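You operate a simulated robot arm through the tools that you are given. There is no shell and no other tool.

The job below is to be done with a simulated robot arm. You get a single attempt, and the scene is never put back.

## Task
Band the blue-label tea tin and stand it in the wooden tray.
Fine: the tray on the bench top, not the shelf; turn the bander knob back to Start. Set down upright: what you pick out.

The check looks at the end state, three seconds after you hand in, the way a careful person would. Anything else that was tipped, shoved, dropped, spilled or broken makes it a failure.

## Robot
A 7-joint arm with a two-finger parallel gripper, fixed in place. Base frame: the origin is at the foot of the arm, x ahead of it, y to its left, z up; the work surface is at about z = 76. Units: cm, rad, N and s.
With the tool pointing down near the work surface it reaches from about 20 to 68 cm from the base axis. Its first joint turns from -1.152 to 1.152 rad. Payload 2.4 kg.
The tool frame sits at the grasp point between the pads (the TCP): z along the fingers, y along the line on which they close. The tips reach 3 cm beyond it. The gripper opens to 9.4 cm. The fingers are 2.8 cm wide and 1 cm thick; the gripper's body (5 by 9.6 cm) begins 5.5 cm behind the TCP.
Orientation is that of the tool frame in the base frame, as a unit quaternion [w, x, y, z]. With the fingers straight down and closing along the base's y, the tool's x points along the base's -x, its y along +y and its z along -z.

## Interface
- The arm moves only by the tool play_rows. Its argument "motion" is a list of rows, each an object (a shift or turn left out is 0, a gripper value left out holds the last) with "dp": the shift along the tool's x, y, z in units of 400 mm (1.0 is 400 mm), a list of three; "rotation": the turn, a rotation vector about the tool's x, y, z in units of 45 degrees (1.0 is 45 degrees), a list of three. In form: [{"dp": [dx, dy, dz], "rotation": [ax, ay, az]}, ...]. A call has 1 to 20 rows; each row is the pose to reach, as a shift and turn from the pose commanded when the call began, along the tool's axes at that moment. "grip" is the finger opening in mm, from 0 to 94, set as the call begins (left out, the last holds). A call with a number of a shift or a turn outside -1 to 1 is refused whole. A row lasts 0.2 s, in which the tool goes at most 5 cm and 0.15 rad; a call with a longer step from one row to the next is refused whole, and so is a gripper value outside its range. Where a pose cannot be reached the arm comes as near as it can. A force on the tool above 40 N (or 10 N above the force at the start of the call, whichever is more), or a blocked arm, ends the call early, and 0.2 s more pass. The fingers move at their own pace (about 15.3 cm/s each) and stop on an object; they squeeze with about 40 N. The grip force told is the motor's: it shows also when the fingers shut on nothing. Time passes only in rows, and 0.2 s behind the last, so rows that repeat a pose let the fingers close. The reply holds the time, the measured pose of the TCP, the force on the tool along the base axes, the opening and the grip force, in the units named above and with some noise, with the torque about the TCP (base axes, N m) and any sound that the robot's microphone picked up.
- Cameras (640 x 400 px; columns grow to the right, rows downward): "scene" is fixed at [4.06, 47.23, 145.12]; the picture's right is [-0.73, -0.68, 0.00], its down [-0.34, 0.37, -0.87] and it looks along [0.59, -0.64, -0.50] (base axes); focal length 343 px, centre (320, 200). "wrist" rides on the gripper at [7.6, 1.4, -10.3] in the tool frame; the picture's right is [-0.18, 0.98, 0.00], its down [-0.75, -0.14, -0.64] and it looks along [-0.63, -0.12, 0.77] (tool axes); focal length 243 px, centre (320, 200). There is no depth. A picture from a camera that has moved, and an enlarged one, comes with that camera's place and axes in the base frame and with its lens.
- snapshot(camera): a new picture of that camera. The clock stands still meanwhile.
- enlarge(camera, box): a new picture of the part [left, top, right, bottom] of that camera's present view, enlarged. The clock stands still meanwhile.
- finish_job(): hands the job in; it is judged then, once.

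Nothing tells you positions but the pictures and the camera data. Unless the task says otherwise, let go and move clear before handing in.

The tools are called after "Call:" as a command line: name --argument value ..., lists and objects as JSON in quotes. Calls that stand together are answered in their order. play_rows: Moves the arm, as the interface text tells. Its arguments: {"type":"object","properties":{"motion":{"type":"array","items":{"type":"object","properties":{"dp":{"type":"array","items":{"type":"number"}},"rotation":{"type":"array","items":{"type":"number"}}}}},"grip":{"type":"number"}},"required":["motion"]} The other tools are called the same way: snapshot (camera) takes a picture; enlarge (camera, box) takes an enlarged picture of a part of a camera's view; finish_job () hands the job in.

At the start:

```text
time_s: 0.0
tool_pos: [31.7, -9.07, 121.73]
orientation: [0.0, 0.0, 1.0, 0.0]
force: [-0.1, 0.5, 1.3]
wrist_torque: [0.0, 0.04, 0.0]
opening: 9.41
grip_force: 0.0
```

scene: 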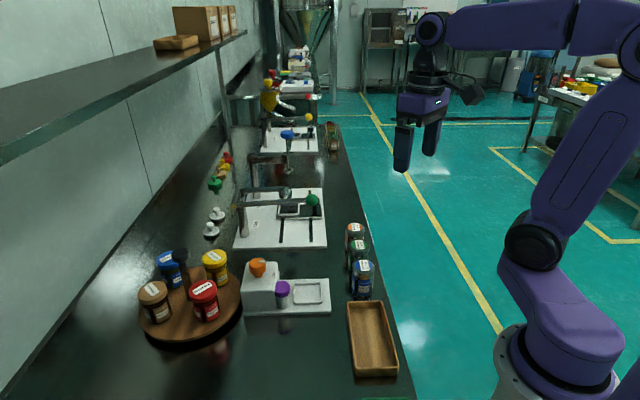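
wrist: 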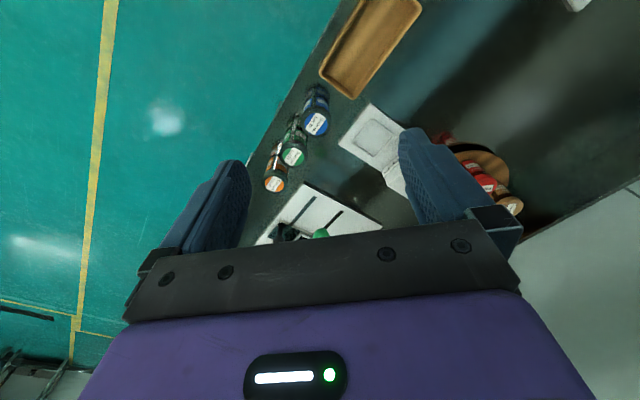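

I see a bench with a lazy Susan of lidded tins, a bander-like machine with an orange knob, three jars in a row, and a wooden tray on the bench. I'll enlarge the pictures to read labels before moving.

Call:
enlarge --camera "scene" --box '[120, 230, 260, 350]'

Call:
enlarge --camera "scene" --box '[230, 240, 410, 385]'

Call:
enlarge --camera "scene" --box '[190, 120, 350, 250]'

Call:
enlarge --camera "scene" --box '[335, 210, 385, 310]'

Call:
enlarge --camera "wrist" --box '[240, 60, 400, 260]'

```text
3.33 times, centred on (190, 290) of scene
camera zoom: at [4.06, 47.23, 145.12], right [-0.73, -0.68, 0.0], down [-0.34, 0.37, -0.87], along [0.59, -0.64, -0.5], focal length 1144 px, centre (753, -100)
```

zoom: 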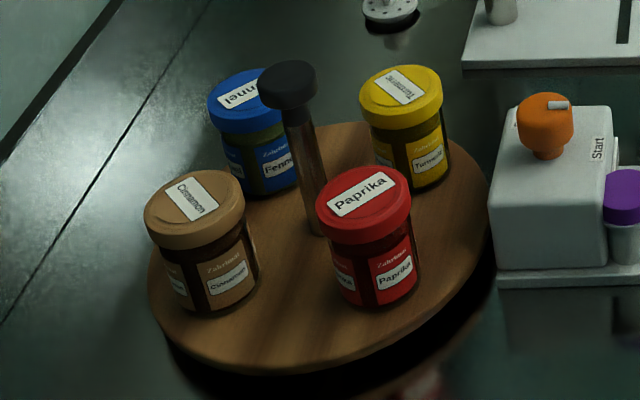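

```text
2.76 times, centred on (320, 312) of scene
camera zoom: at [4.06, 47.23, 145.12], right [-0.73, -0.68, 0.0], down [-0.34, 0.37, -0.87], along [0.59, -0.64, -0.5], focal length 947 px, centre (320, -110)
```

zoom: 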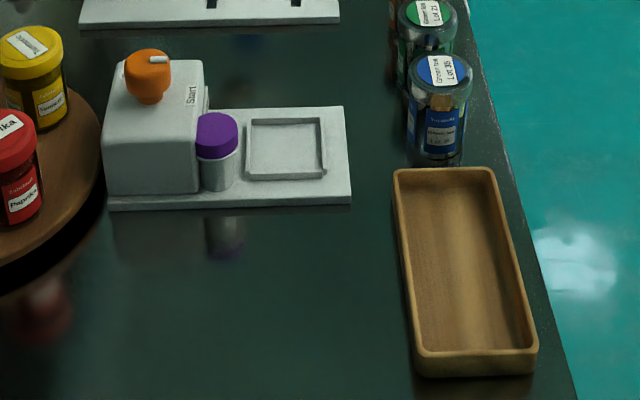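

```text
3.08 times, centred on (270, 185) of scene
camera zoom: at [4.06, 47.23, 145.12], right [-0.73, -0.68, 0.0], down [-0.34, 0.37, -0.87], along [0.59, -0.64, -0.5], focal length 1056 px, centre (474, 246)
```

zoom: 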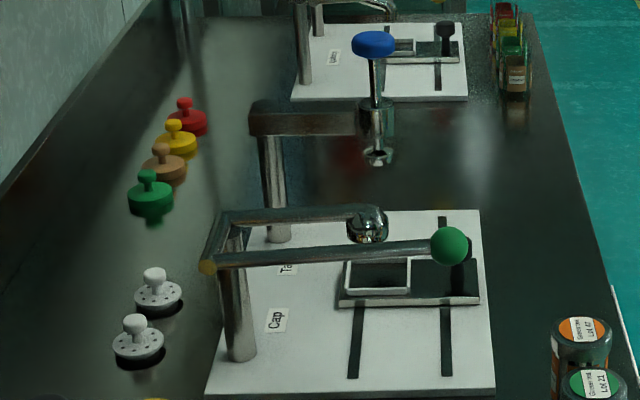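

```text
4.00 times, centred on (360, 260) of scene
camera zoom: at [4.06, 47.23, 145.12], right [-0.73, -0.68, 0.0], down [-0.34, 0.37, -0.87], along [0.59, -0.64, -0.5], focal length 1373 px, centre (160, -40)
```

zoom: 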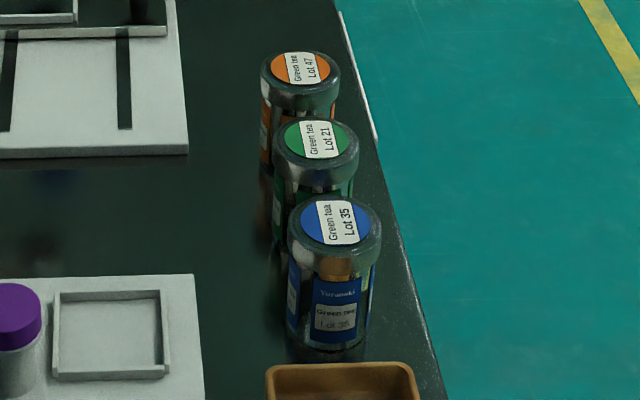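

```text
2.00 times, centred on (320, 160) of wrist
camera zoom: at [23.96, -7.55, 132.05], right [0.18, 0.98, 0.0], down [0.75, -0.14, 0.64], along [0.63, -0.12, -0.77], focal length 485 px, centre (320, 280)
```

zoom: 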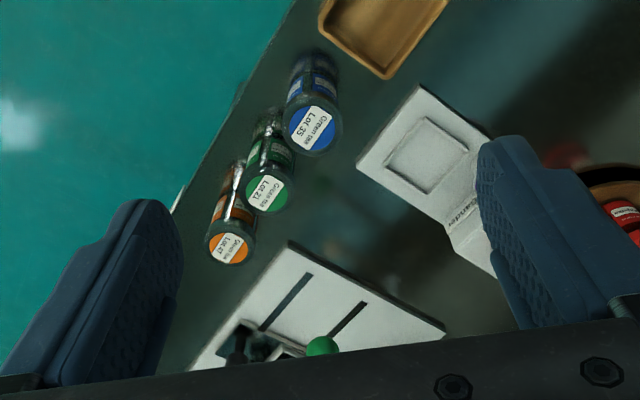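

The blue-label tin is Green tea Lot 35, at about (43, -12). The bander, with its orange knob, purple cap and square nest, is around (52, 0), and the tray sits nearer the base on the bench. I'll move the wrist camera in over the bander, staying high, to see its markings.

Call:
play_rows --motion '[{"dp": [-0.0054, 0.0545, 0.078]}, {"dp": [-0.0108, 0.109, 0.156]}, {"dp": [-0.0163, 0.1634, 0.234]}, {"dp": [-0.0217, 0.2179, 0.312]}, {"dp": [-0.0271, 0.2723, 0.39]}, {"dp": [-0.0325, 0.3268, 0.468]}]'

Call:
snapshot --camera "wrist"

Call:
snapshot --camera "scene"

```text
time_s: 1.4
tool_pos: [32.93, 3.96, 102.91]
orientation: [0.0, 0.0, 1.0, 0.0]
force: [0.0, 0.0, -0.1]
wrist_torque: [-0.06, 0.0, -0.01]
opening: 9.4
grip_force: 0.1
```

```text
taken
camera wrist: at [25.22, 5.52, 113.21], right [0.19, 0.98, 0.0], down [0.75, -0.14, 0.64], along [0.63, -0.12, -0.77], focal length 243 px, centre (320, 200)
```

wrist: 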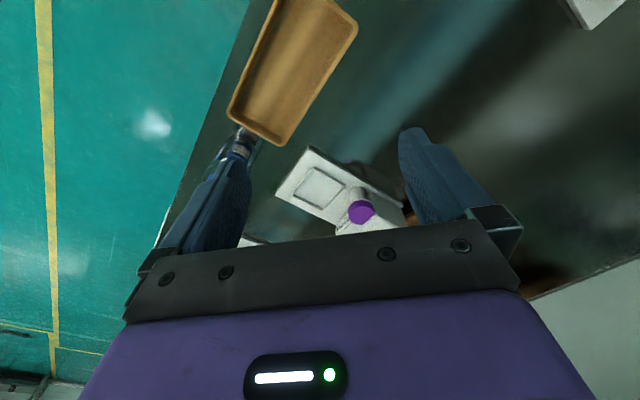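

```text
taken
```

scene: 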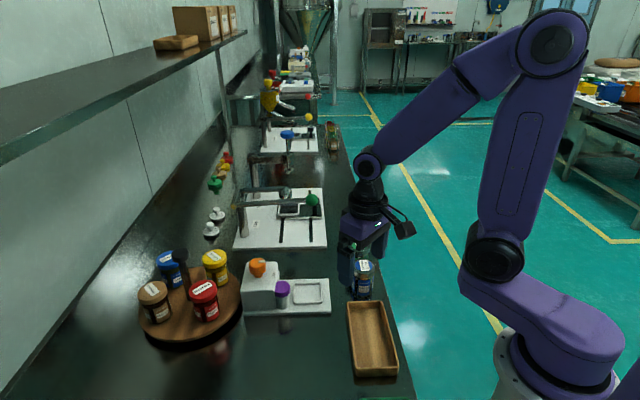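

The nest is visible, but the knob is hidden behind the gripper body. I'll move forward at a safe height to see the knob and cap from above.

Call:
play_rows --motion '[{"dp": [-0.1, 0.01, 0.01]}, {"dp": [-0.2, 0.02, 0.02]}, {"dp": [-0.3, 0.02, 0.05]}, {"dp": [-0.4, 0.025, 0.09]}, {"dp": [-0.475, 0.025, 0.125]}]'

Call:
snapshot --camera "wrist"

Call:
enlarge --camera "wrist" --box '[220, 40, 420, 240]'

```text
time_s: 2.6
tool_pos: [51.94, 5.04, 98.02]
orientation: [-0.001, 0.0, 1.0, 0.0]
force: [0.6, -0.1, -0.5]
wrist_torque: [-0.01, 0.02, -0.02]
opening: 9.43
grip_force: 0.1
```

```text
taken
camera wrist: at [44.28, 6.53, 108.31], right [0.18, 0.98, 0.0], down [0.75, -0.14, 0.64], along [0.63, -0.12, -0.77], focal length 243 px, centre (320, 200)
```

wrist: 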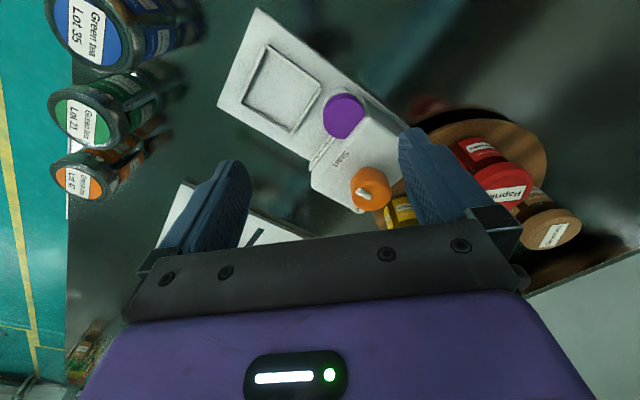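

```text
2.00 times, centred on (320, 140) of wrist
camera zoom: at [44.28, 6.53, 108.31], right [0.18, 0.98, 0.0], down [0.75, -0.14, 0.64], along [0.63, -0.12, -0.77], focal length 485 px, centre (320, 320)
```

zoom: 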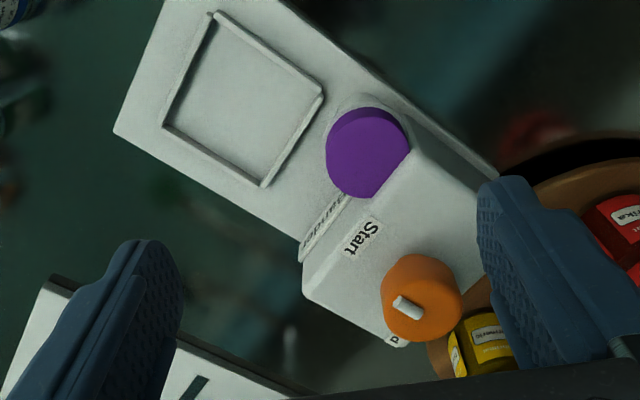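

The knob has a "Start" label and a second label hidden behind it. I place the knob top at about (61, 9, 87), so I'll move further out to read the second label.

Call:
play_rows --motion '[{"dp": [-0.1, -0.01, 0]}, {"dp": [-0.2, -0.025, 0]}]'

Call:
snapshot --camera "wrist"

Call:
enlarge --camera "wrist" --box '[240, 40, 440, 240]'

Call:
enlarge --camera "scene" --box '[235, 250, 335, 320]'

```text
time_s: 3.2
tool_pos: [59.84, 4.01, 97.96]
orientation: [0.0, 0.0, 1.0, 0.0]
force: [0.2, -0.4, -1.5]
wrist_torque: [0.0, 0.0, -0.02]
opening: 9.42
grip_force: 0.0
```

```text
taken
camera wrist: at [52.18, 5.54, 108.3], right [0.18, 0.98, 0.0], down [0.75, -0.14, 0.64], along [0.63, -0.12, -0.77], focal length 243 px, centre (320, 200)
```

wrist: 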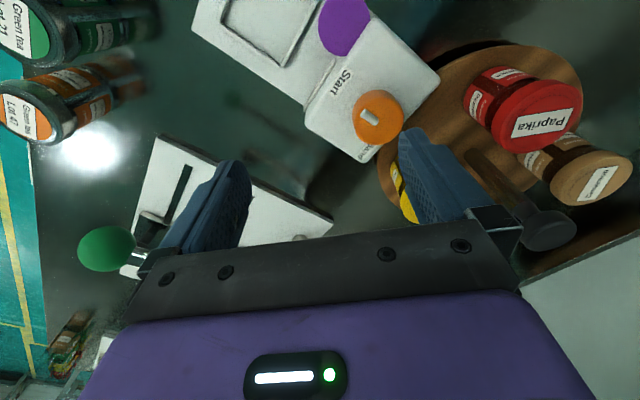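

```text
2.00 times, centred on (340, 140) of wrist
camera zoom: at [52.18, 5.54, 108.3], right [0.18, 0.98, 0.0], down [0.75, -0.14, 0.64], along [0.63, -0.12, -0.77], focal length 485 px, centre (280, 320)
```

zoom: 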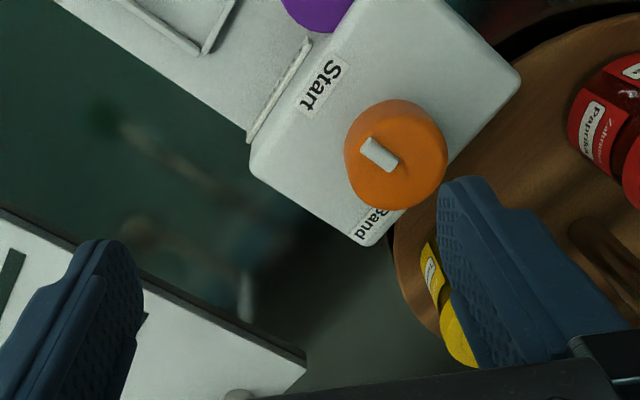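

```text
5.71 times, centred on (285, 285) of scene
camera zoom: at [4.05, 47.23, 145.12], right [-0.73, -0.68, 0.0], down [-0.34, 0.37, -0.87], along [0.59, -0.64, -0.5], focal length 1962 px, centre (520, -286)
```

zoom: 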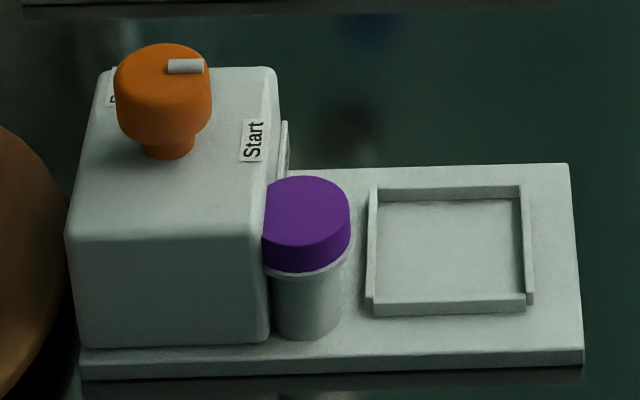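

The knob has two positions, "Start" and "Band", and its pointer is now at Start. My plan is to put the tin in the nest, turn the knob to Band and back to Start, then move the tin to the bench tray. First I'll hover over the blue tin with the fingers turned 45° so they close across the row of tins.

Call:
play_rows --motion '[{"dp": [0.0685, -0.0675, 0], "rotation": [0, 0, 0.1667]}, {"dp": [0.137, -0.135, 0], "rotation": [0, 0, 0.3333]}, {"dp": [0.2055, -0.2025, 0], "rotation": [0, 0, 0.5]}, {"dp": [0.274, -0.27, 0], "rotation": [0, 0, 0.6667]}, {"dp": [0.3425, -0.3375, 0], "rotation": [0, 0, 0.8333]}, {"dp": [0.411, -0.405, 0], "rotation": [0, 0, 1.0]}]'

Call:
snapshot --camera "wrist"

Call:
snapshot --camera "scene"

```text
time_s: 4.6
tool_pos: [43.49, -12.22, 98.04]
orientation: [0.0, 0.383, 0.924, 0.0]
force: [-0.1, 0.6, 0.6]
wrist_torque: [0.02, -0.02, 0.02]
opening: 9.39
grip_force: 0.0
```

```text
taken
camera wrist: at [39.03, -5.69, 108.31], right [0.83, 0.56, 0.0], down [0.43, -0.63, 0.64], along [0.36, -0.53, -0.77], focal length 243 px, centre (320, 200)
```

wrist: 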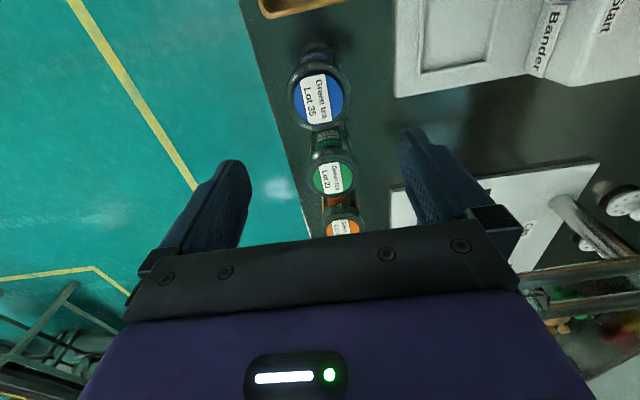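

```text
taken
```

scene: 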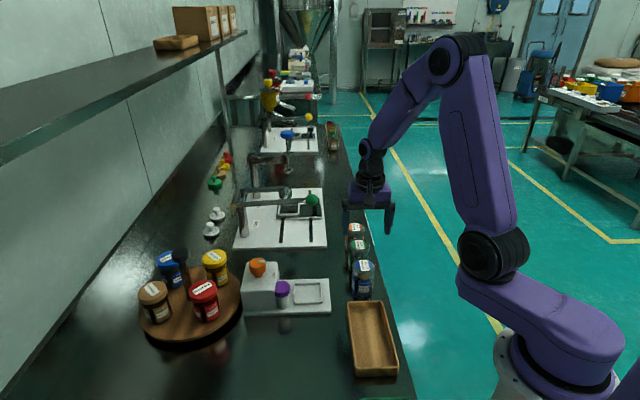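

The TCP is nearly centred over the blue tin (Lot 35). I'll enlarge to refine the alignment before descending.

Call:
enlarge --camera "wrist" --box '[260, 20, 400, 160]'

Call:
enlarge --camera "wrist" --box '[380, 0, 640, 160]'

```text
2.86 times, centred on (330, 90) of wrist
camera zoom: at [39.03, -5.69, 108.31], right [0.83, 0.56, 0.0], down [0.43, -0.63, 0.64], along [0.36, -0.53, -0.77], focal length 693 px, centre (291, 514)
```

zoom: 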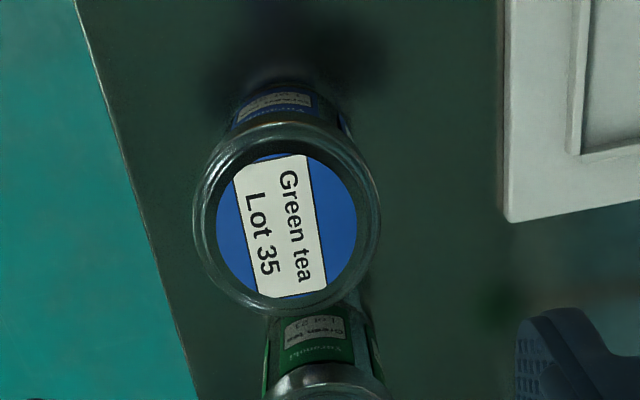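

```text
2.46 times, centred on (510, 80) of wrist
camera zoom: at [39.03, -5.69, 108.31], right [0.83, 0.56, 0.0], down [0.43, -0.63, 0.64], along [0.36, -0.53, -0.77], focal length 597 px, centre (-148, 495)
```

zoom: 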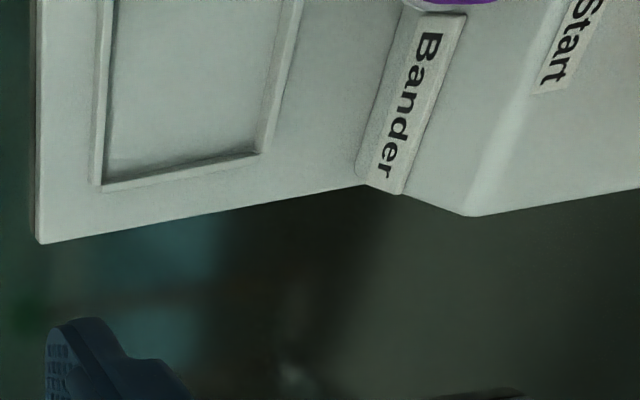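

The tin is about 0.3 cm off the TCP axis, so I'll correct that while descending to grip at z of about 82.

Call:
play_rows --grip 94 --motion '[{"dp": [0.0075, -0.0035, 0.1]}, {"dp": [0.0075, -0.0035, 0.2]}, {"dp": [0.0075, -0.0035, 0.27]}, {"dp": [0.0075, -0.0035, 0.33]}, {"dp": [0.0075, -0.0035, 0.37]}, {"dp": [0.0075, -0.0035, 0.4]}, {"dp": [0.0075, -0.0035, 0.4]}]'

Call:
snapshot --camera "wrist"

Call:
enlarge --camera "scene" --box '[310, 200, 410, 310]'

```text
time_s: 6.2
tool_pos: [43.14, -12.03, 81.96]
orientation: [0.0, 0.382, 0.924, 0.0]
force: [-0.1, 0.7, -0.2]
wrist_torque: [-0.01, 0.0, 0.01]
opening: 9.4
grip_force: 0.1
```

```text
taken
camera wrist: at [38.69, -5.6, 92.31], right [0.83, 0.56, 0.0], down [0.43, -0.63, 0.64], along [0.36, -0.53, -0.77], focal length 243 px, centre (320, 200)
```

wrist: 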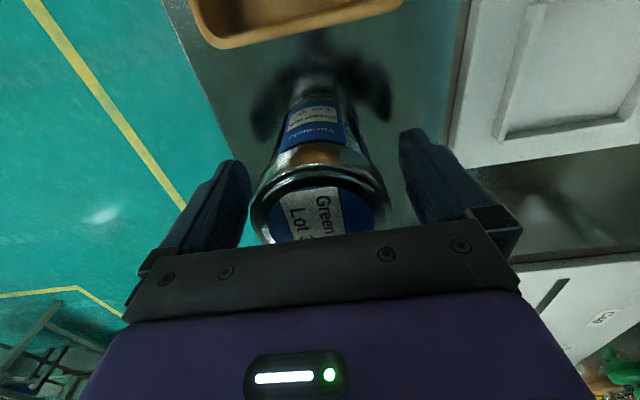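

```text
3.64 times, centred on (360, 255) of scene
camera zoom: at [4.06, 47.23, 145.12], right [-0.73, -0.68, 0.0], down [-0.34, 0.37, -0.87], along [0.59, -0.64, -0.5], focal length 1248 px, centre (174, 0)
```

zoom: 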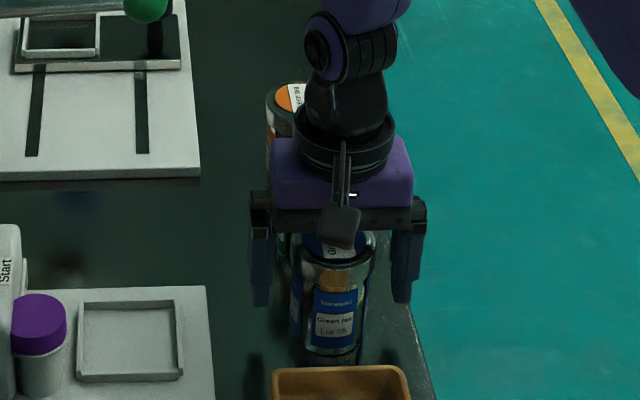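

The fingers straddle the tin evenly, so I'll close on it.

Call:
play_rows --grip 50 --motion '[{"dp": [0, 0, 0]}, {"dp": [0, 0, 0]}, {"dp": [0, 0, 0]}]'

Call:
enlarge --camera "scene" --box '[310, 200, 410, 310]'

```text
time_s: 7.0
tool_pos: [43.11, -12.11, 81.92]
orientation: [0.0, 0.383, 0.924, 0.001]
force: [0.2, 0.1, 0.5]
wrist_torque: [-0.02, 0.01, 0.0]
opening: 5.98
grip_force: 40.1
```

```text
3.64 times, centred on (360, 255) of scene
camera zoom: at [4.06, 47.23, 145.12], right [-0.73, -0.68, 0.0], down [-0.34, 0.37, -0.87], along [0.59, -0.64, -0.5], focal length 1248 px, centre (174, 0)
```

zoom: 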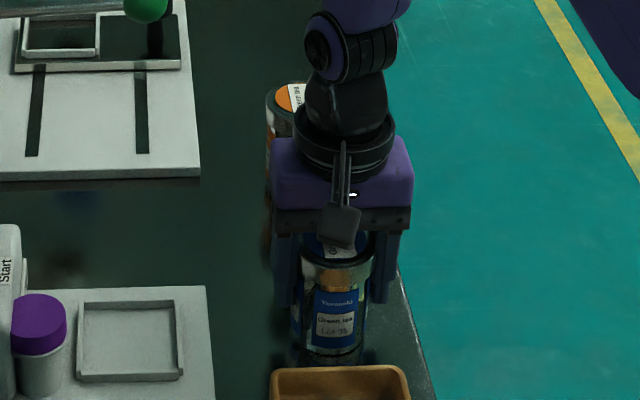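

The tin is gripped at a 5.98 cm opening. I'll lift it straight up and carry it over the nest, which I estimate at (52.1, 0.3).

Call:
play_rows --motion '[{"dp": [0, 0, -0.05]}, {"dp": [0, 0, -0.12]}, {"dp": [0, 0, -0.21]}, {"dp": [0, 0, -0.3]}, {"dp": [0.014, 0.09, -0.3]}, {"dp": [0.028, 0.18, -0.3]}, {"dp": [0.044, 0.27, -0.3]}, {"dp": [0.055, 0.34, -0.3]}, {"dp": [0.0595, 0.3775, -0.3]}, {"dp": [0.0595, 0.3775, -0.3]}]'

Call:
snapshot --camera "wrist"

Call:
snapshot --camera "scene"

Call:
enlarge --camera "scene" --box '[235, 210, 375, 320]'

```text
time_s: 9.2
tool_pos: [52.17, 0.33, 94.04]
orientation: [0.0, 0.383, 0.924, -0.001]
force: [0.9, -0.2, 0.7]
wrist_torque: [0.01, 0.01, -0.03]
opening: 5.02
grip_force: 0.0
```

```text
taken
camera wrist: at [47.77, 6.8, 104.32], right [0.83, 0.56, 0.0], down [0.43, -0.63, 0.64], along [0.36, -0.53, -0.77], focal length 243 px, centre (320, 200)
```

wrist: 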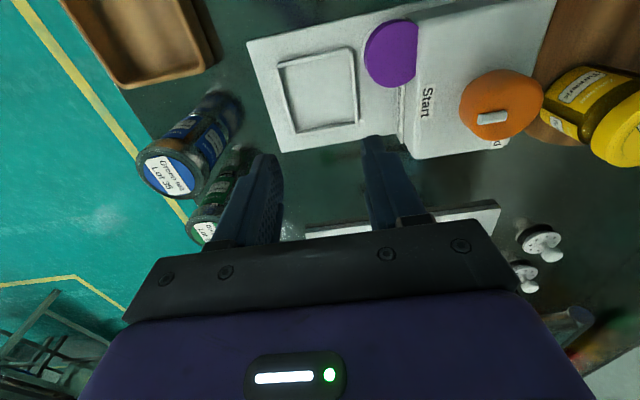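

```text
taken
```

scene: 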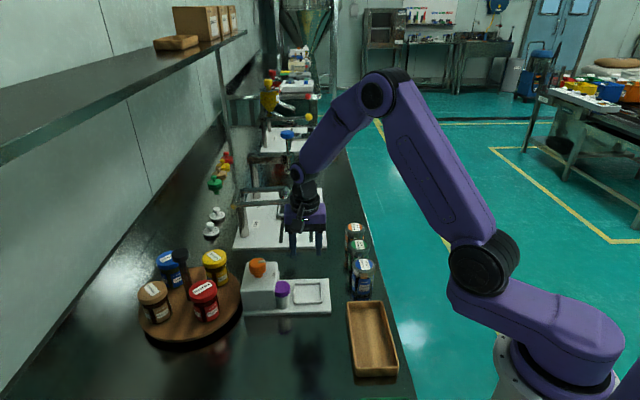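

```text
3.64 times, centred on (305, 265) of scene
camera zoom: at [4.06, 47.23, 145.12], right [-0.73, -0.68, 0.0], down [-0.34, 0.37, -0.87], along [0.59, -0.64, -0.5], focal length 1248 px, centre (374, -36)
```

zoom: 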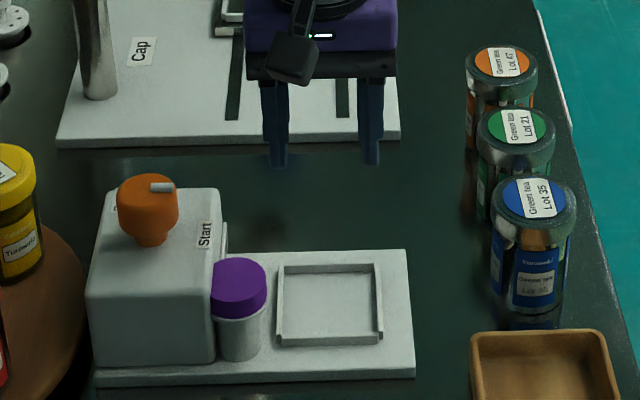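

The tin slipped out of the grip during the lift: the opening fell to the commanded 5.0 cm, and the blue tin is still in the row. I'll take a closer look at how it stands before I retry.

Call:
enlarge --camera "scene" --box '[335, 210, 385, 310]'

Call:
enlarge --camera "wrist" --box '[120, 70, 260, 250]'

```text
4.00 times, centred on (360, 260) of scene
camera zoom: at [4.06, 47.23, 145.12], right [-0.73, -0.68, 0.0], down [-0.34, 0.37, -0.87], along [0.59, -0.64, -0.5], focal length 1373 px, centre (160, -40)
```

zoom: 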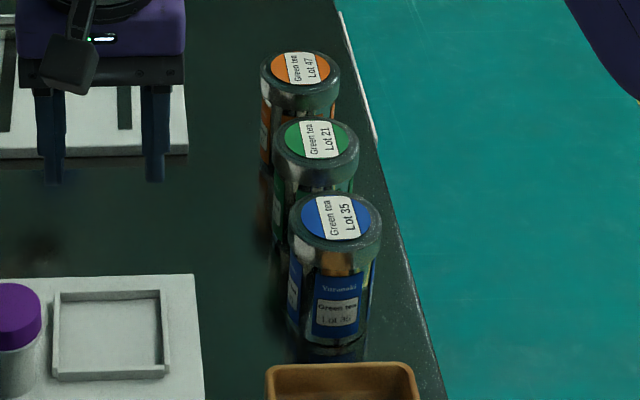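

```text
2.22 times, centred on (190, 160) of wrist
camera zoom: at [47.77, 6.8, 104.32], right [0.83, 0.56, 0.0], down [0.43, -0.63, 0.64], along [0.36, -0.53, -0.77], focal length 539 px, centre (609, 289)
```

zoom: 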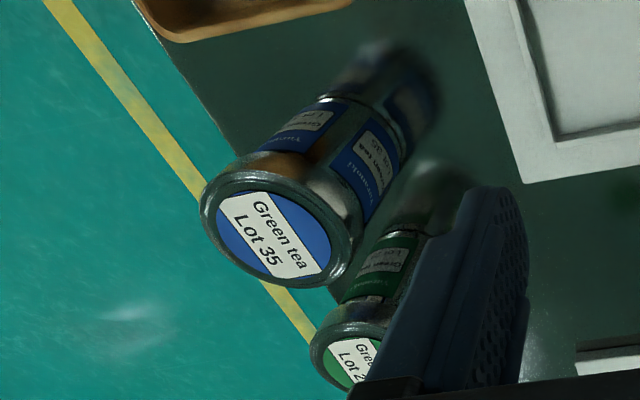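

The blue tin still stands upright, shifted only a few millimetres. It looks about 9 cm tall with its top near z = 85. I'll hover over it again with open fingers, measure it again, and then grip lower and lift more slowly.

Call:
play_rows --grip 94 --motion '[{"dp": [-0.0045, -0.0375, -0.02]}, {"dp": [-0.02, -0.13, -0.05]}, {"dp": [-0.035, -0.23, -0.08]}, {"dp": [-0.05, -0.32, -0.1]}, {"dp": [-0.0595, -0.3775, -0.1]}, {"dp": [-0.0595, -0.3775, -0.1]}]'

Call:
enlarge --camera "wrist" --box '[260, 20, 400, 160]'

Call:
enlarge --camera "scene" --box '[335, 250, 385, 310]'

```text
time_s: 10.6
tool_pos: [43.02, -12.14, 97.92]
orientation: [0.0, 0.384, 0.923, -0.001]
force: [0.9, -0.3, -0.1]
wrist_torque: [-0.02, 0.02, -0.01]
opening: 9.41
grip_force: 0.0
```

```text
2.86 times, centred on (330, 90) of wrist
camera zoom: at [38.67, -5.67, 108.3], right [0.83, 0.56, 0.0], down [0.43, -0.63, 0.64], along [0.36, -0.53, -0.77], focal length 693 px, centre (291, 514)
```

zoom: 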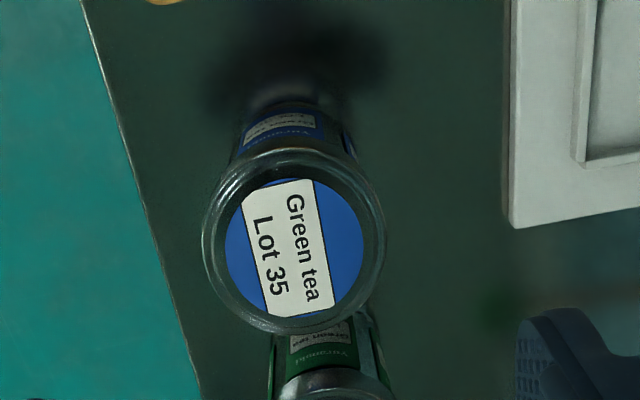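

```text
6.67 times, centred on (360, 280) of scene
camera zoom: at [4.06, 47.23, 145.12], right [-0.74, -0.68, 0.0], down [-0.34, 0.37, -0.87], along [0.59, -0.64, -0.5], focal length 2289 px, centre (53, -333)
```

zoom: 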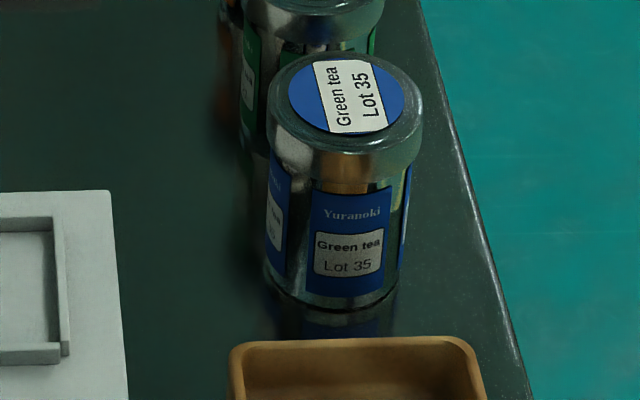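

The lid (about 6.0 cm) overhangs a narrower body (about 5.4 cm), so last time I caught only the lid, on the upper edge of the pads. The TCP is now centred over the tin. I'll grip with the lid at pad centre (z of about 84.1) and make a slow test lift.

Call:
play_rows --grip 94 --motion '[{"dp": [0, 0, 0.1]}, {"dp": [0, 0, 0.2]}, {"dp": [0, 0, 0.27]}, {"dp": [0, 0, 0.32]}, {"dp": [0, 0, 0.345]}, {"dp": [0, 0, 0.345]}]'

Call:
play_rows --grip 20 --motion '[{"dp": [0, 0, 0]}, {"dp": [0, 0, 0]}, {"dp": [0, 0, 0]}, {"dp": [0, 0, 0]}]'

Call:
play_rows --motion '[{"dp": [0, 0, -0.004]}, {"dp": [0, 0, -0.012]}, {"dp": [0, 0, -0.02]}, {"dp": [0, 0, -0.025]}]'

Call:
enlarge --camera "scene" --box '[310, 200, 410, 310]'

```text
time_s: 12.0
tool_pos: [43.14, -12.15, 84.23]
orientation: [0.0, 0.382, 0.924, 0.001]
force: [0.1, -0.6, -0.1]
wrist_torque: [-0.02, 0.0, 0.02]
opening: 9.41
grip_force: 0.1
```

```text
time_s: 13.0
tool_pos: [43.28, -12.06, 84.15]
orientation: [0.0, 0.382, 0.924, 0.001]
force: [0.3, -0.7, 0.3]
wrist_torque: [-0.01, 0.01, 0.06]
opening: 6.07
grip_force: 39.7
```

```text
time_s: 14.0
tool_pos: [43.26, -12.09, 85.14]
orientation: [0.0, 0.383, 0.924, 0.0]
force: [0.4, -0.1, -1.4]
wrist_torque: [0.01, 0.01, 0.02]
opening: 6.05
grip_force: 39.8
```

```text
3.64 times, centred on (360, 255) of scene
camera zoom: at [4.06, 47.23, 145.12], right [-0.73, -0.68, 0.0], down [-0.34, 0.37, -0.87], along [0.59, -0.64, -0.5], focal length 1248 px, centre (174, 0)
```

zoom: 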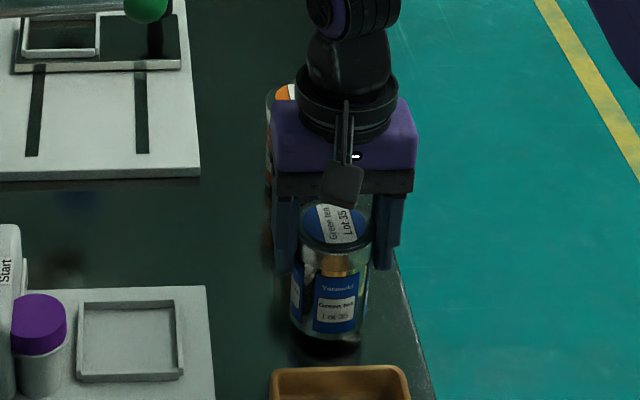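

The grip holds: opening 6.05 cm, about 1.4 N of weight, and the bottom is off the bench. I'll lift on slowly and then carry it to the nest.

Call:
play_rows --motion '[{"dp": [0, 0, -0.02]}, {"dp": [0, 0, -0.05]}, {"dp": [0, 0, -0.09]}, {"dp": [0, 0, -0.13]}, {"dp": [0, 0, -0.17]}, {"dp": [0, 0, -0.2]}, {"dp": [0, 0, -0.21]}, {"dp": [0, 0, -0.21]}]'

Call:
enlarge --camera "scene" --box '[310, 200, 410, 310]'

Call:
snapshot --camera "wrist"

```text
time_s: 15.8
tool_pos: [43.23, -12.13, 93.7]
orientation: [0.0, 0.382, 0.924, 0.0]
force: [-0.1, -0.1, -2.2]
wrist_torque: [-0.01, -0.01, 0.01]
opening: 6.07
grip_force: 40.3
```

```text
3.64 times, centred on (360, 255) of scene
camera zoom: at [4.06, 47.23, 145.12], right [-0.73, -0.68, 0.0], down [-0.34, 0.37, -0.87], along [0.59, -0.64, -0.5], focal length 1248 px, centre (174, 0)
```

zoom: 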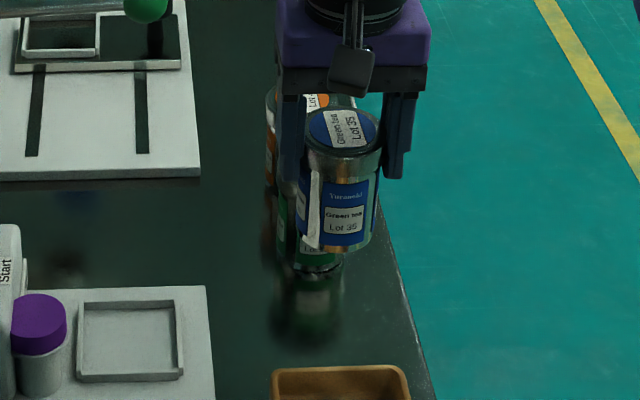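

```text
taken
camera wrist: at [38.76, -5.64, 103.95], right [0.83, 0.56, 0.0], down [0.43, -0.63, 0.64], along [0.36, -0.53, -0.77], focal length 243 px, centre (320, 200)
```

wrist: 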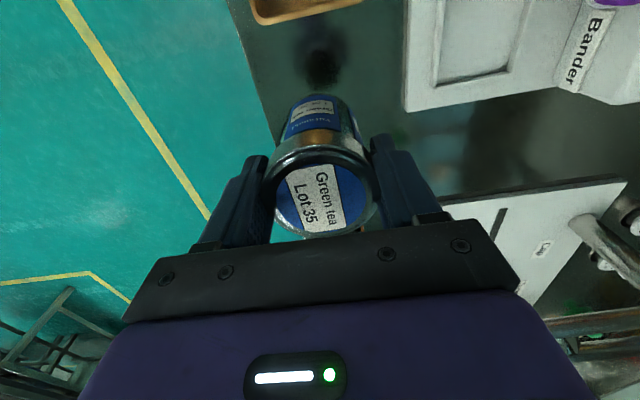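

The tin is held upright. I'll carry it over the nest centre at (52.17, 0.33), the position my last overhead view confirmed.

Call:
play_rows --motion '[{"dp": [0.004, 0.025, 0]}, {"dp": [0.012, 0.075, 0]}, {"dp": [0.021, 0.135, 0]}, {"dp": [0.031, 0.195, 0]}, {"dp": [0.04, 0.255, 0]}, {"dp": [0.049, 0.31, 0]}, {"dp": [0.056, 0.35, 0]}, {"dp": [0.06, 0.373, 0]}, {"dp": [0.061, 0.378, 0]}, {"dp": [0.061, 0.378, 0]}]'

Call:
snapshot --camera "wrist"

Call:
enlarge --camera "scene" --box '[235, 210, 375, 320]'

```text
time_s: 18.0
tool_pos: [52.16, 0.34, 93.57]
orientation: [0.001, 0.383, 0.924, -0.001]
force: [0.1, -0.7, -1.5]
wrist_torque: [0.0, -0.01, 0.01]
opening: 6.06
grip_force: 40.5
```

```text
taken
camera wrist: at [47.75, 6.85, 103.91], right [0.83, 0.56, 0.0], down [0.43, -0.63, 0.64], along [0.36, -0.53, -0.77], focal length 243 px, centre (320, 200)
```

wrist: 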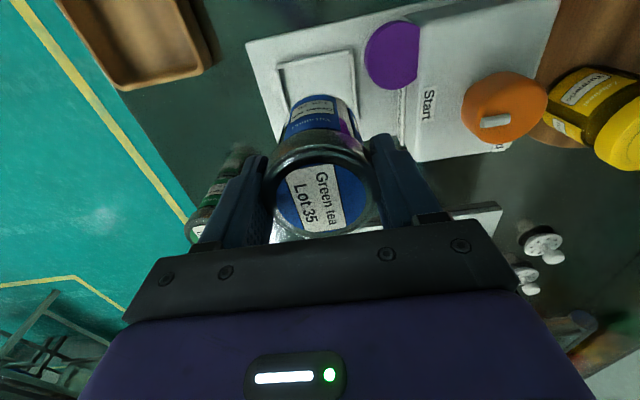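

```text
3.64 times, centred on (305, 265) of scene
camera zoom: at [4.06, 47.23, 145.12], right [-0.73, -0.68, 0.0], down [-0.34, 0.37, -0.87], along [0.59, -0.64, -0.5], focal length 1248 px, centre (374, -36)
```

zoom: 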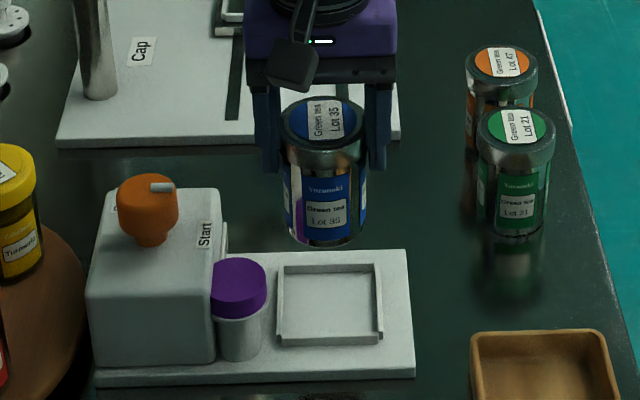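

The tin is above the nest and the other tins are undisturbed. I'll lower it to just above the nest floor.

Call:
play_rows --motion '[{"dp": [0, 0, 0.03]}, {"dp": [0, 0, 0.07]}, {"dp": [0, 0, 0.11]}, {"dp": [0, 0, 0.145]}, {"dp": [0, 0, 0.165]}, {"dp": [0, 0, 0.175]}, {"dp": [0, 0, 0.175]}]'

Call:
enlarge --camera "wrist" --box '[220, 0, 440, 220]'

Call:
enlarge --camera "scene" --box '[260, 240, 350, 320]'

```text
time_s: 19.6
tool_pos: [52.16, 0.33, 86.53]
orientation: [0.0, 0.383, 0.924, 0.0]
force: [0.8, 0.3, -1.6]
wrist_torque: [0.0, -0.01, 0.0]
opening: 6.06
grip_force: 40.2
```

```text
1.82 times, centred on (330, 110) of wrist
camera zoom: at [47.71, 6.83, 96.9], right [0.83, 0.56, 0.0], down [0.43, -0.63, 0.64], along [0.36, -0.53, -0.77], focal length 441 px, centre (302, 364)
```

zoom: 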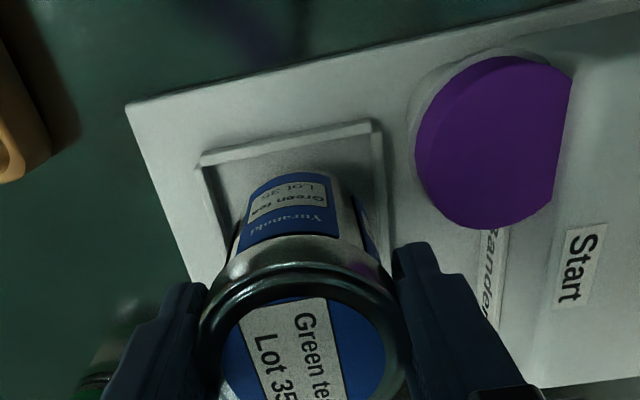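

```text
5.00 times, centred on (305, 280) of scene
camera zoom: at [4.06, 47.23, 145.12], right [-0.73, -0.68, 0.0], down [-0.34, 0.37, -0.87], along [0.59, -0.64, -0.5], focal length 1716 px, centre (395, -200)
```

zoom: 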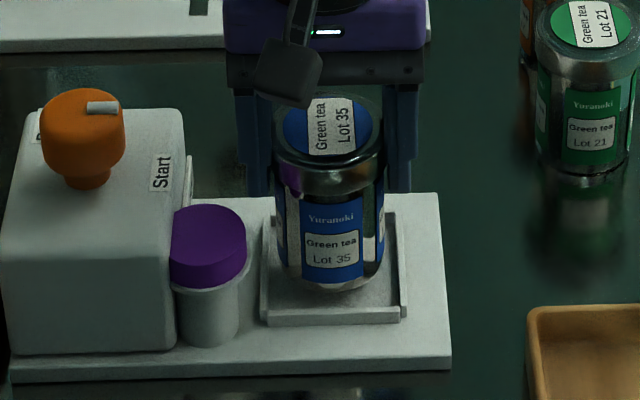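

The tin sits about 0.45 cm too far toward the tray side of the nest. I'll shift it back and then lower it gently until it touches.

Call:
play_rows --motion '[{"dp": [-0.006, 0, 0]}, {"dp": [-0.0112, 0, 0]}, {"dp": [-0.0112, 0, 0.012]}, {"dp": [-0.0112, 0, 0.02]}, {"dp": [-0.0112, 0, 0.025]}, {"dp": [-0.0112, 0, 0.025]}]'

Call:
enlarge --camera "wrist" --box '[220, 0, 440, 220]'

Call:
enlarge --camera "scene" --box '[260, 240, 350, 320]'

```text
time_s: 21.0
tool_pos: [52.43, 0.04, 85.54]
orientation: [0.0, 0.383, 0.924, 0.0]
force: [0.2, -0.2, -1.8]
wrist_torque: [-0.03, -0.04, 0.02]
opening: 6.06
grip_force: 40.5
```

```text
1.82 times, centred on (330, 110) of wrist
camera zoom: at [48.03, 6.52, 95.92], right [0.83, 0.56, 0.0], down [0.43, -0.63, 0.64], along [0.36, -0.53, -0.77], focal length 441 px, centre (302, 364)
```

zoom: 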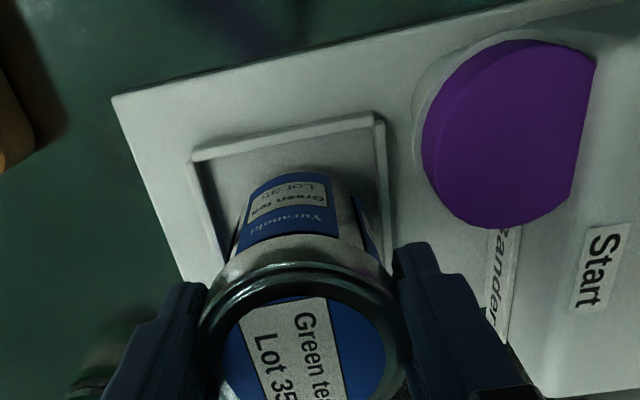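

```text
5.00 times, centred on (305, 280) of scene
camera zoom: at [4.06, 47.23, 145.12], right [-0.73, -0.68, 0.0], down [-0.34, 0.37, -0.87], along [0.59, -0.64, -0.5], focal length 1716 px, centre (395, -200)
```

zoom: 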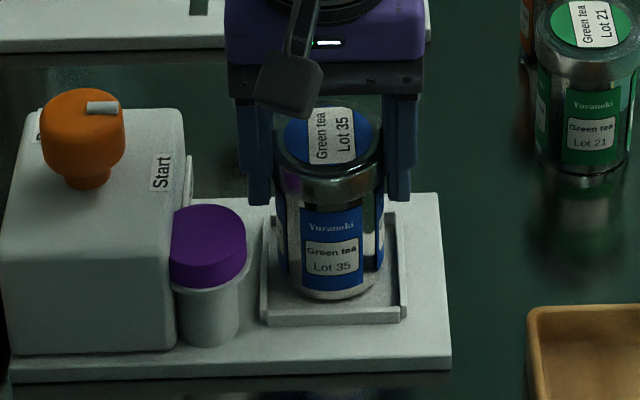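

The tin is just above the nest floor and centred better now. I'll lower it the last few millimetres in small steps.

Call:
play_rows --motion '[{"dp": [0, 0, 0.005]}, {"dp": [0, 0, 0.009]}, {"dp": [0, 0, 0.009]}]'

```text
time_s: 21.8
tool_pos: [52.37, -0.05, 85.4]
orientation: [0.001, 0.383, 0.924, 0.001]
force: [-5.1, -0.9, 23.7]
wrist_torque: [-0.04, 0.14, 0.04]
opening: 6.04
grip_force: 40.5
```

It made contact at z = 85.4 with about 24 N. I'll ease off slightly and check whether it's on the floor or on a wall.

Call:
play_rows --motion '[{"dp": [0, 0, -0.004]}, {"dp": [0, 0, -0.005]}]'

Call:
enlarge --camera "wrist" --box '[260, 50, 400, 150]'

Call:
enlarge --camera "scene" --box '[290, 270, 340, 310]'

```text
time_s: 22.4
tool_pos: [52.38, -0.02, 85.37]
orientation: [-0.001, 0.383, 0.924, -0.001]
force: [-0.1, 0.0, -1.0]
wrist_torque: [0.03, 0.05, -0.02]
opening: 6.05
grip_force: 39.7
```

```text
4.00 times, centred on (330, 100) of wrist
camera zoom: at [47.97, 6.51, 95.71], right [0.83, 0.56, 0.0], down [0.43, -0.63, 0.64], along [0.36, -0.53, -0.77], focal length 970 px, centre (280, 600)
```

zoom: 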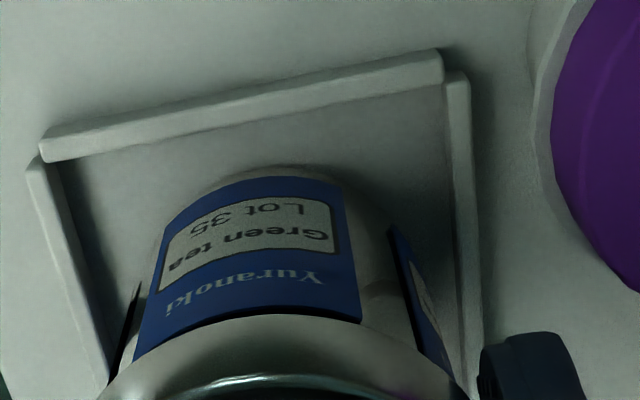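

```text
10.00 times, centred on (315, 290) of scene
camera zoom: at [4.06, 47.23, 145.12], right [-0.73, -0.68, 0.0], down [-0.34, 0.37, -0.87], along [0.59, -0.64, -0.5], focal length 3433 px, centre (370, -700)
```

zoom: 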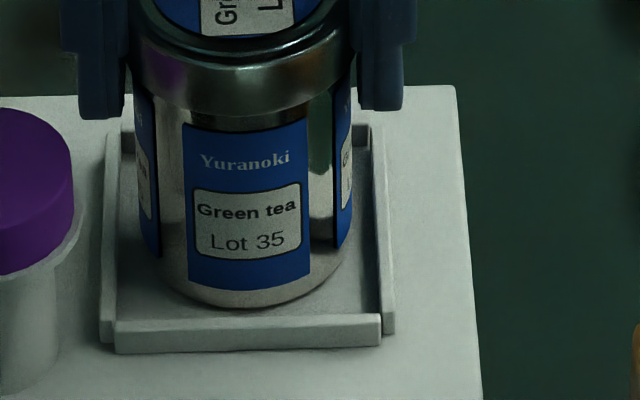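

The tin is inside the nest walls with margin on every side. I'll lower it a hair, open partway and rise.

Call:
play_rows --motion '[{"dp": [0, 0, 0.002]}, {"dp": [0, 0, 0.003]}]'

Call:
play_rows --grip 80 --motion '[{"dp": [0, 0, 0]}, {"dp": [0, 0, 0]}, {"dp": [0, 0, 0]}]'

Call:
play_rows --motion '[{"dp": [0, 0, -0.05]}, {"dp": [0, 0, -0.13]}, {"dp": [0, 0, -0.23]}, {"dp": [0, 0, -0.3]}]'

Call:
snapshot --camera "wrist"

Call:
enlarge --camera "scene" --box '[235, 240, 345, 320]'

```text
time_s: 23.0
tool_pos: [52.54, 0.09, 85.5]
orientation: [-0.001, 0.383, 0.924, 0.001]
force: [-3.3, 0.1, 7.7]
wrist_torque: [0.03, 0.0, 0.05]
opening: 6.02
grip_force: 39.6
```

```text
time_s: 23.8
tool_pos: [52.43, 0.01, 85.35]
orientation: [0.0, 0.383, 0.924, 0.001]
force: [-0.5, 0.5, 0.0]
wrist_torque: [0.0, -0.02, 0.01]
opening: 8.01
grip_force: 0.0
```

```text
time_s: 24.8
tool_pos: [52.44, 0.01, 97.3]
orientation: [0.0, 0.382, 0.924, 0.0]
force: [0.1, 0.8, -1.0]
wrist_torque: [0.02, 0.01, 0.01]
opening: 7.99
grip_force: 0.1
```

```text
taken
camera wrist: at [48.02, 6.52, 107.61], right [0.83, 0.56, 0.0], down [0.43, -0.63, 0.64], along [0.36, -0.53, -0.77], focal length 243 px, centre (320, 200)
```

wrist: 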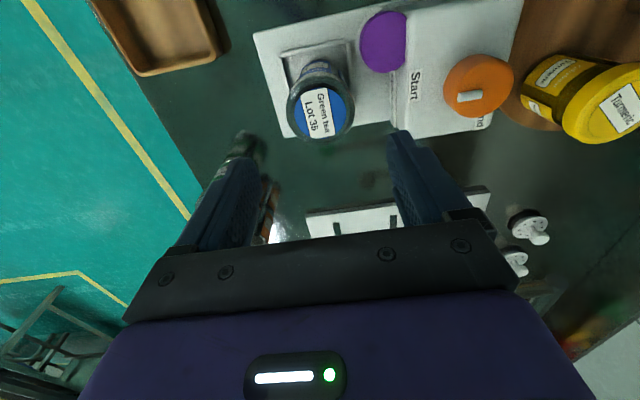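

```text
5.00 times, centred on (290, 280) of scene
camera zoom: at [4.06, 47.23, 145.12], right [-0.73, -0.68, 0.0], down [-0.34, 0.37, -0.87], along [0.59, -0.64, -0.5], focal length 1716 px, centre (470, -200)
```

zoom: 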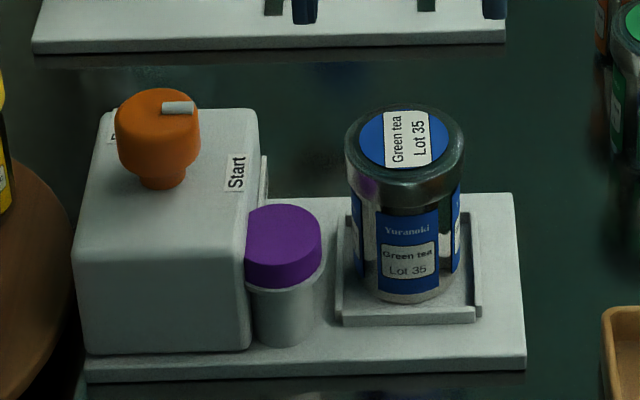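

The tin stands upright in the nest. Next is the knob: the pointer is at Start, and Band is about 120° counter-clockwise seen from above. I'll move over the knob at height to measure its centre.

Call:
play_rows --motion '[{"dp": [0.002, 0.08, 0]}, {"dp": [0.004, 0.16, 0]}, {"dp": [0.006, 0.24, 0]}, {"dp": [0.0078, 0.31, 0]}, {"dp": [0.0078, 0.31, 0]}]'

Call:
snapshot --camera "wrist"

Call:
enlarge --camera "wrist" --box '[250, 50, 390, 190]'

Call:
snapshot --camera "scene"

```text
time_s: 26.0
tool_pos: [61.01, 8.95, 97.28]
orientation: [0.0, 0.382, 0.924, -0.001]
force: [-0.5, 0.5, 0.1]
wrist_torque: [0.02, 0.0, 0.0]
opening: 8.01
grip_force: 0.1
```

```text
taken
camera wrist: at [56.51, 15.51, 107.61], right [0.83, 0.56, 0.0], down [0.43, -0.63, 0.64], along [0.36, -0.53, -0.77], focal length 243 px, centre (320, 200)
```

wrist: 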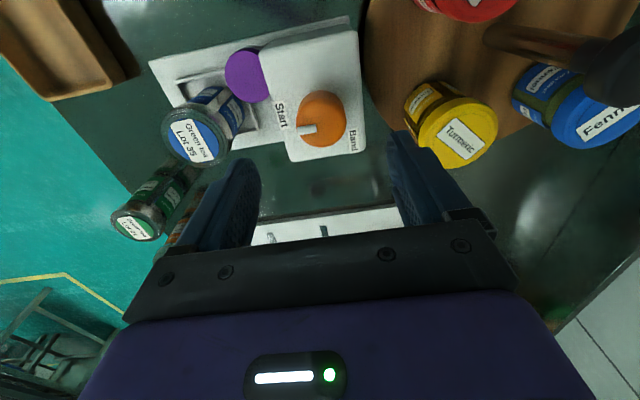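

```text
2.86 times, centred on (320, 120) of wrist
camera zoom: at [56.51, 15.51, 107.61], right [0.83, 0.56, 0.0], down [0.43, -0.63, 0.64], along [0.36, -0.53, -0.77], focal length 693 px, centre (320, 429)
```

zoom: 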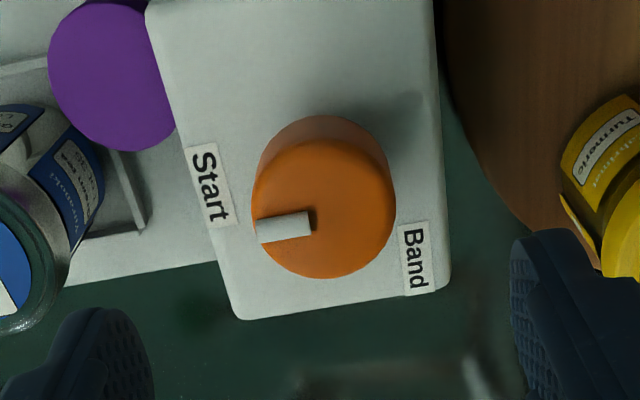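

```text
taken
```

scene: 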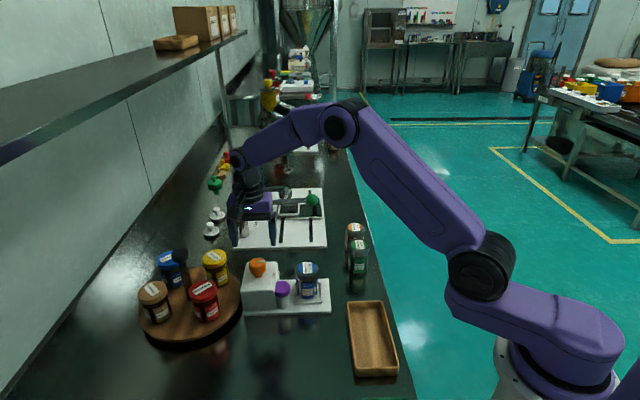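

I now have a clear view: the knob axis is at about (61.3, 8.7), its top is at z of about 88, and the block top is at about 84.2. The pointer is at Start, with Band about 130° counter-clockwise. I'll descend so the fingers straddle the knob.

Call:
play_rows --grip 80 --motion '[{"dp": [-0.01, -0.0007, 0.05]}, {"dp": [-0.01, -0.0007, 0.12]}, {"dp": [-0.01, -0.0007, 0.17]}, {"dp": [-0.01, -0.0007, 0.2]}, {"dp": [-0.01, -0.0007, 0.22]}, {"dp": [-0.01, -0.0007, 0.2325]}, {"dp": [-0.01, -0.0007, 0.2325]}]'

Call:
snapshot --camera "wrist"

Call:
enlarge --camera "scene" --box '[220, 220, 320, 300]'

```text
time_s: 27.6
tool_pos: [61.3, 8.72, 87.99]
orientation: [0.0, 0.383, 0.924, 0.0]
force: [0.5, -0.4, -0.4]
wrist_torque: [0.04, 0.0, 0.0]
opening: 8.03
grip_force: 0.2
```

```text
taken
camera wrist: at [56.85, 15.21, 98.32], right [0.83, 0.56, 0.0], down [0.43, -0.63, 0.64], along [0.36, -0.53, -0.77], focal length 243 px, centre (320, 200)
```

wrist: 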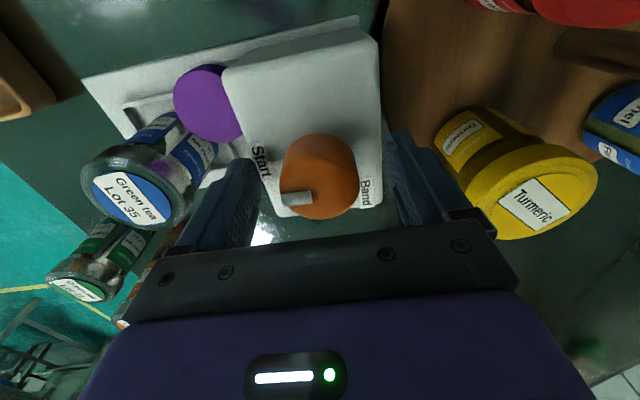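

```text
5.00 times, centred on (270, 260) of scene
camera zoom: at [4.06, 47.23, 145.12], right [-0.73, -0.68, 0.0], down [-0.34, 0.37, -0.87], along [0.59, -0.64, -0.5], focal length 1716 px, centre (570, -100)
```

zoom: 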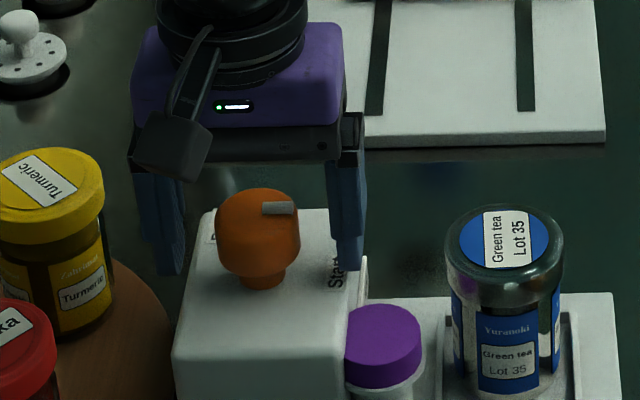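

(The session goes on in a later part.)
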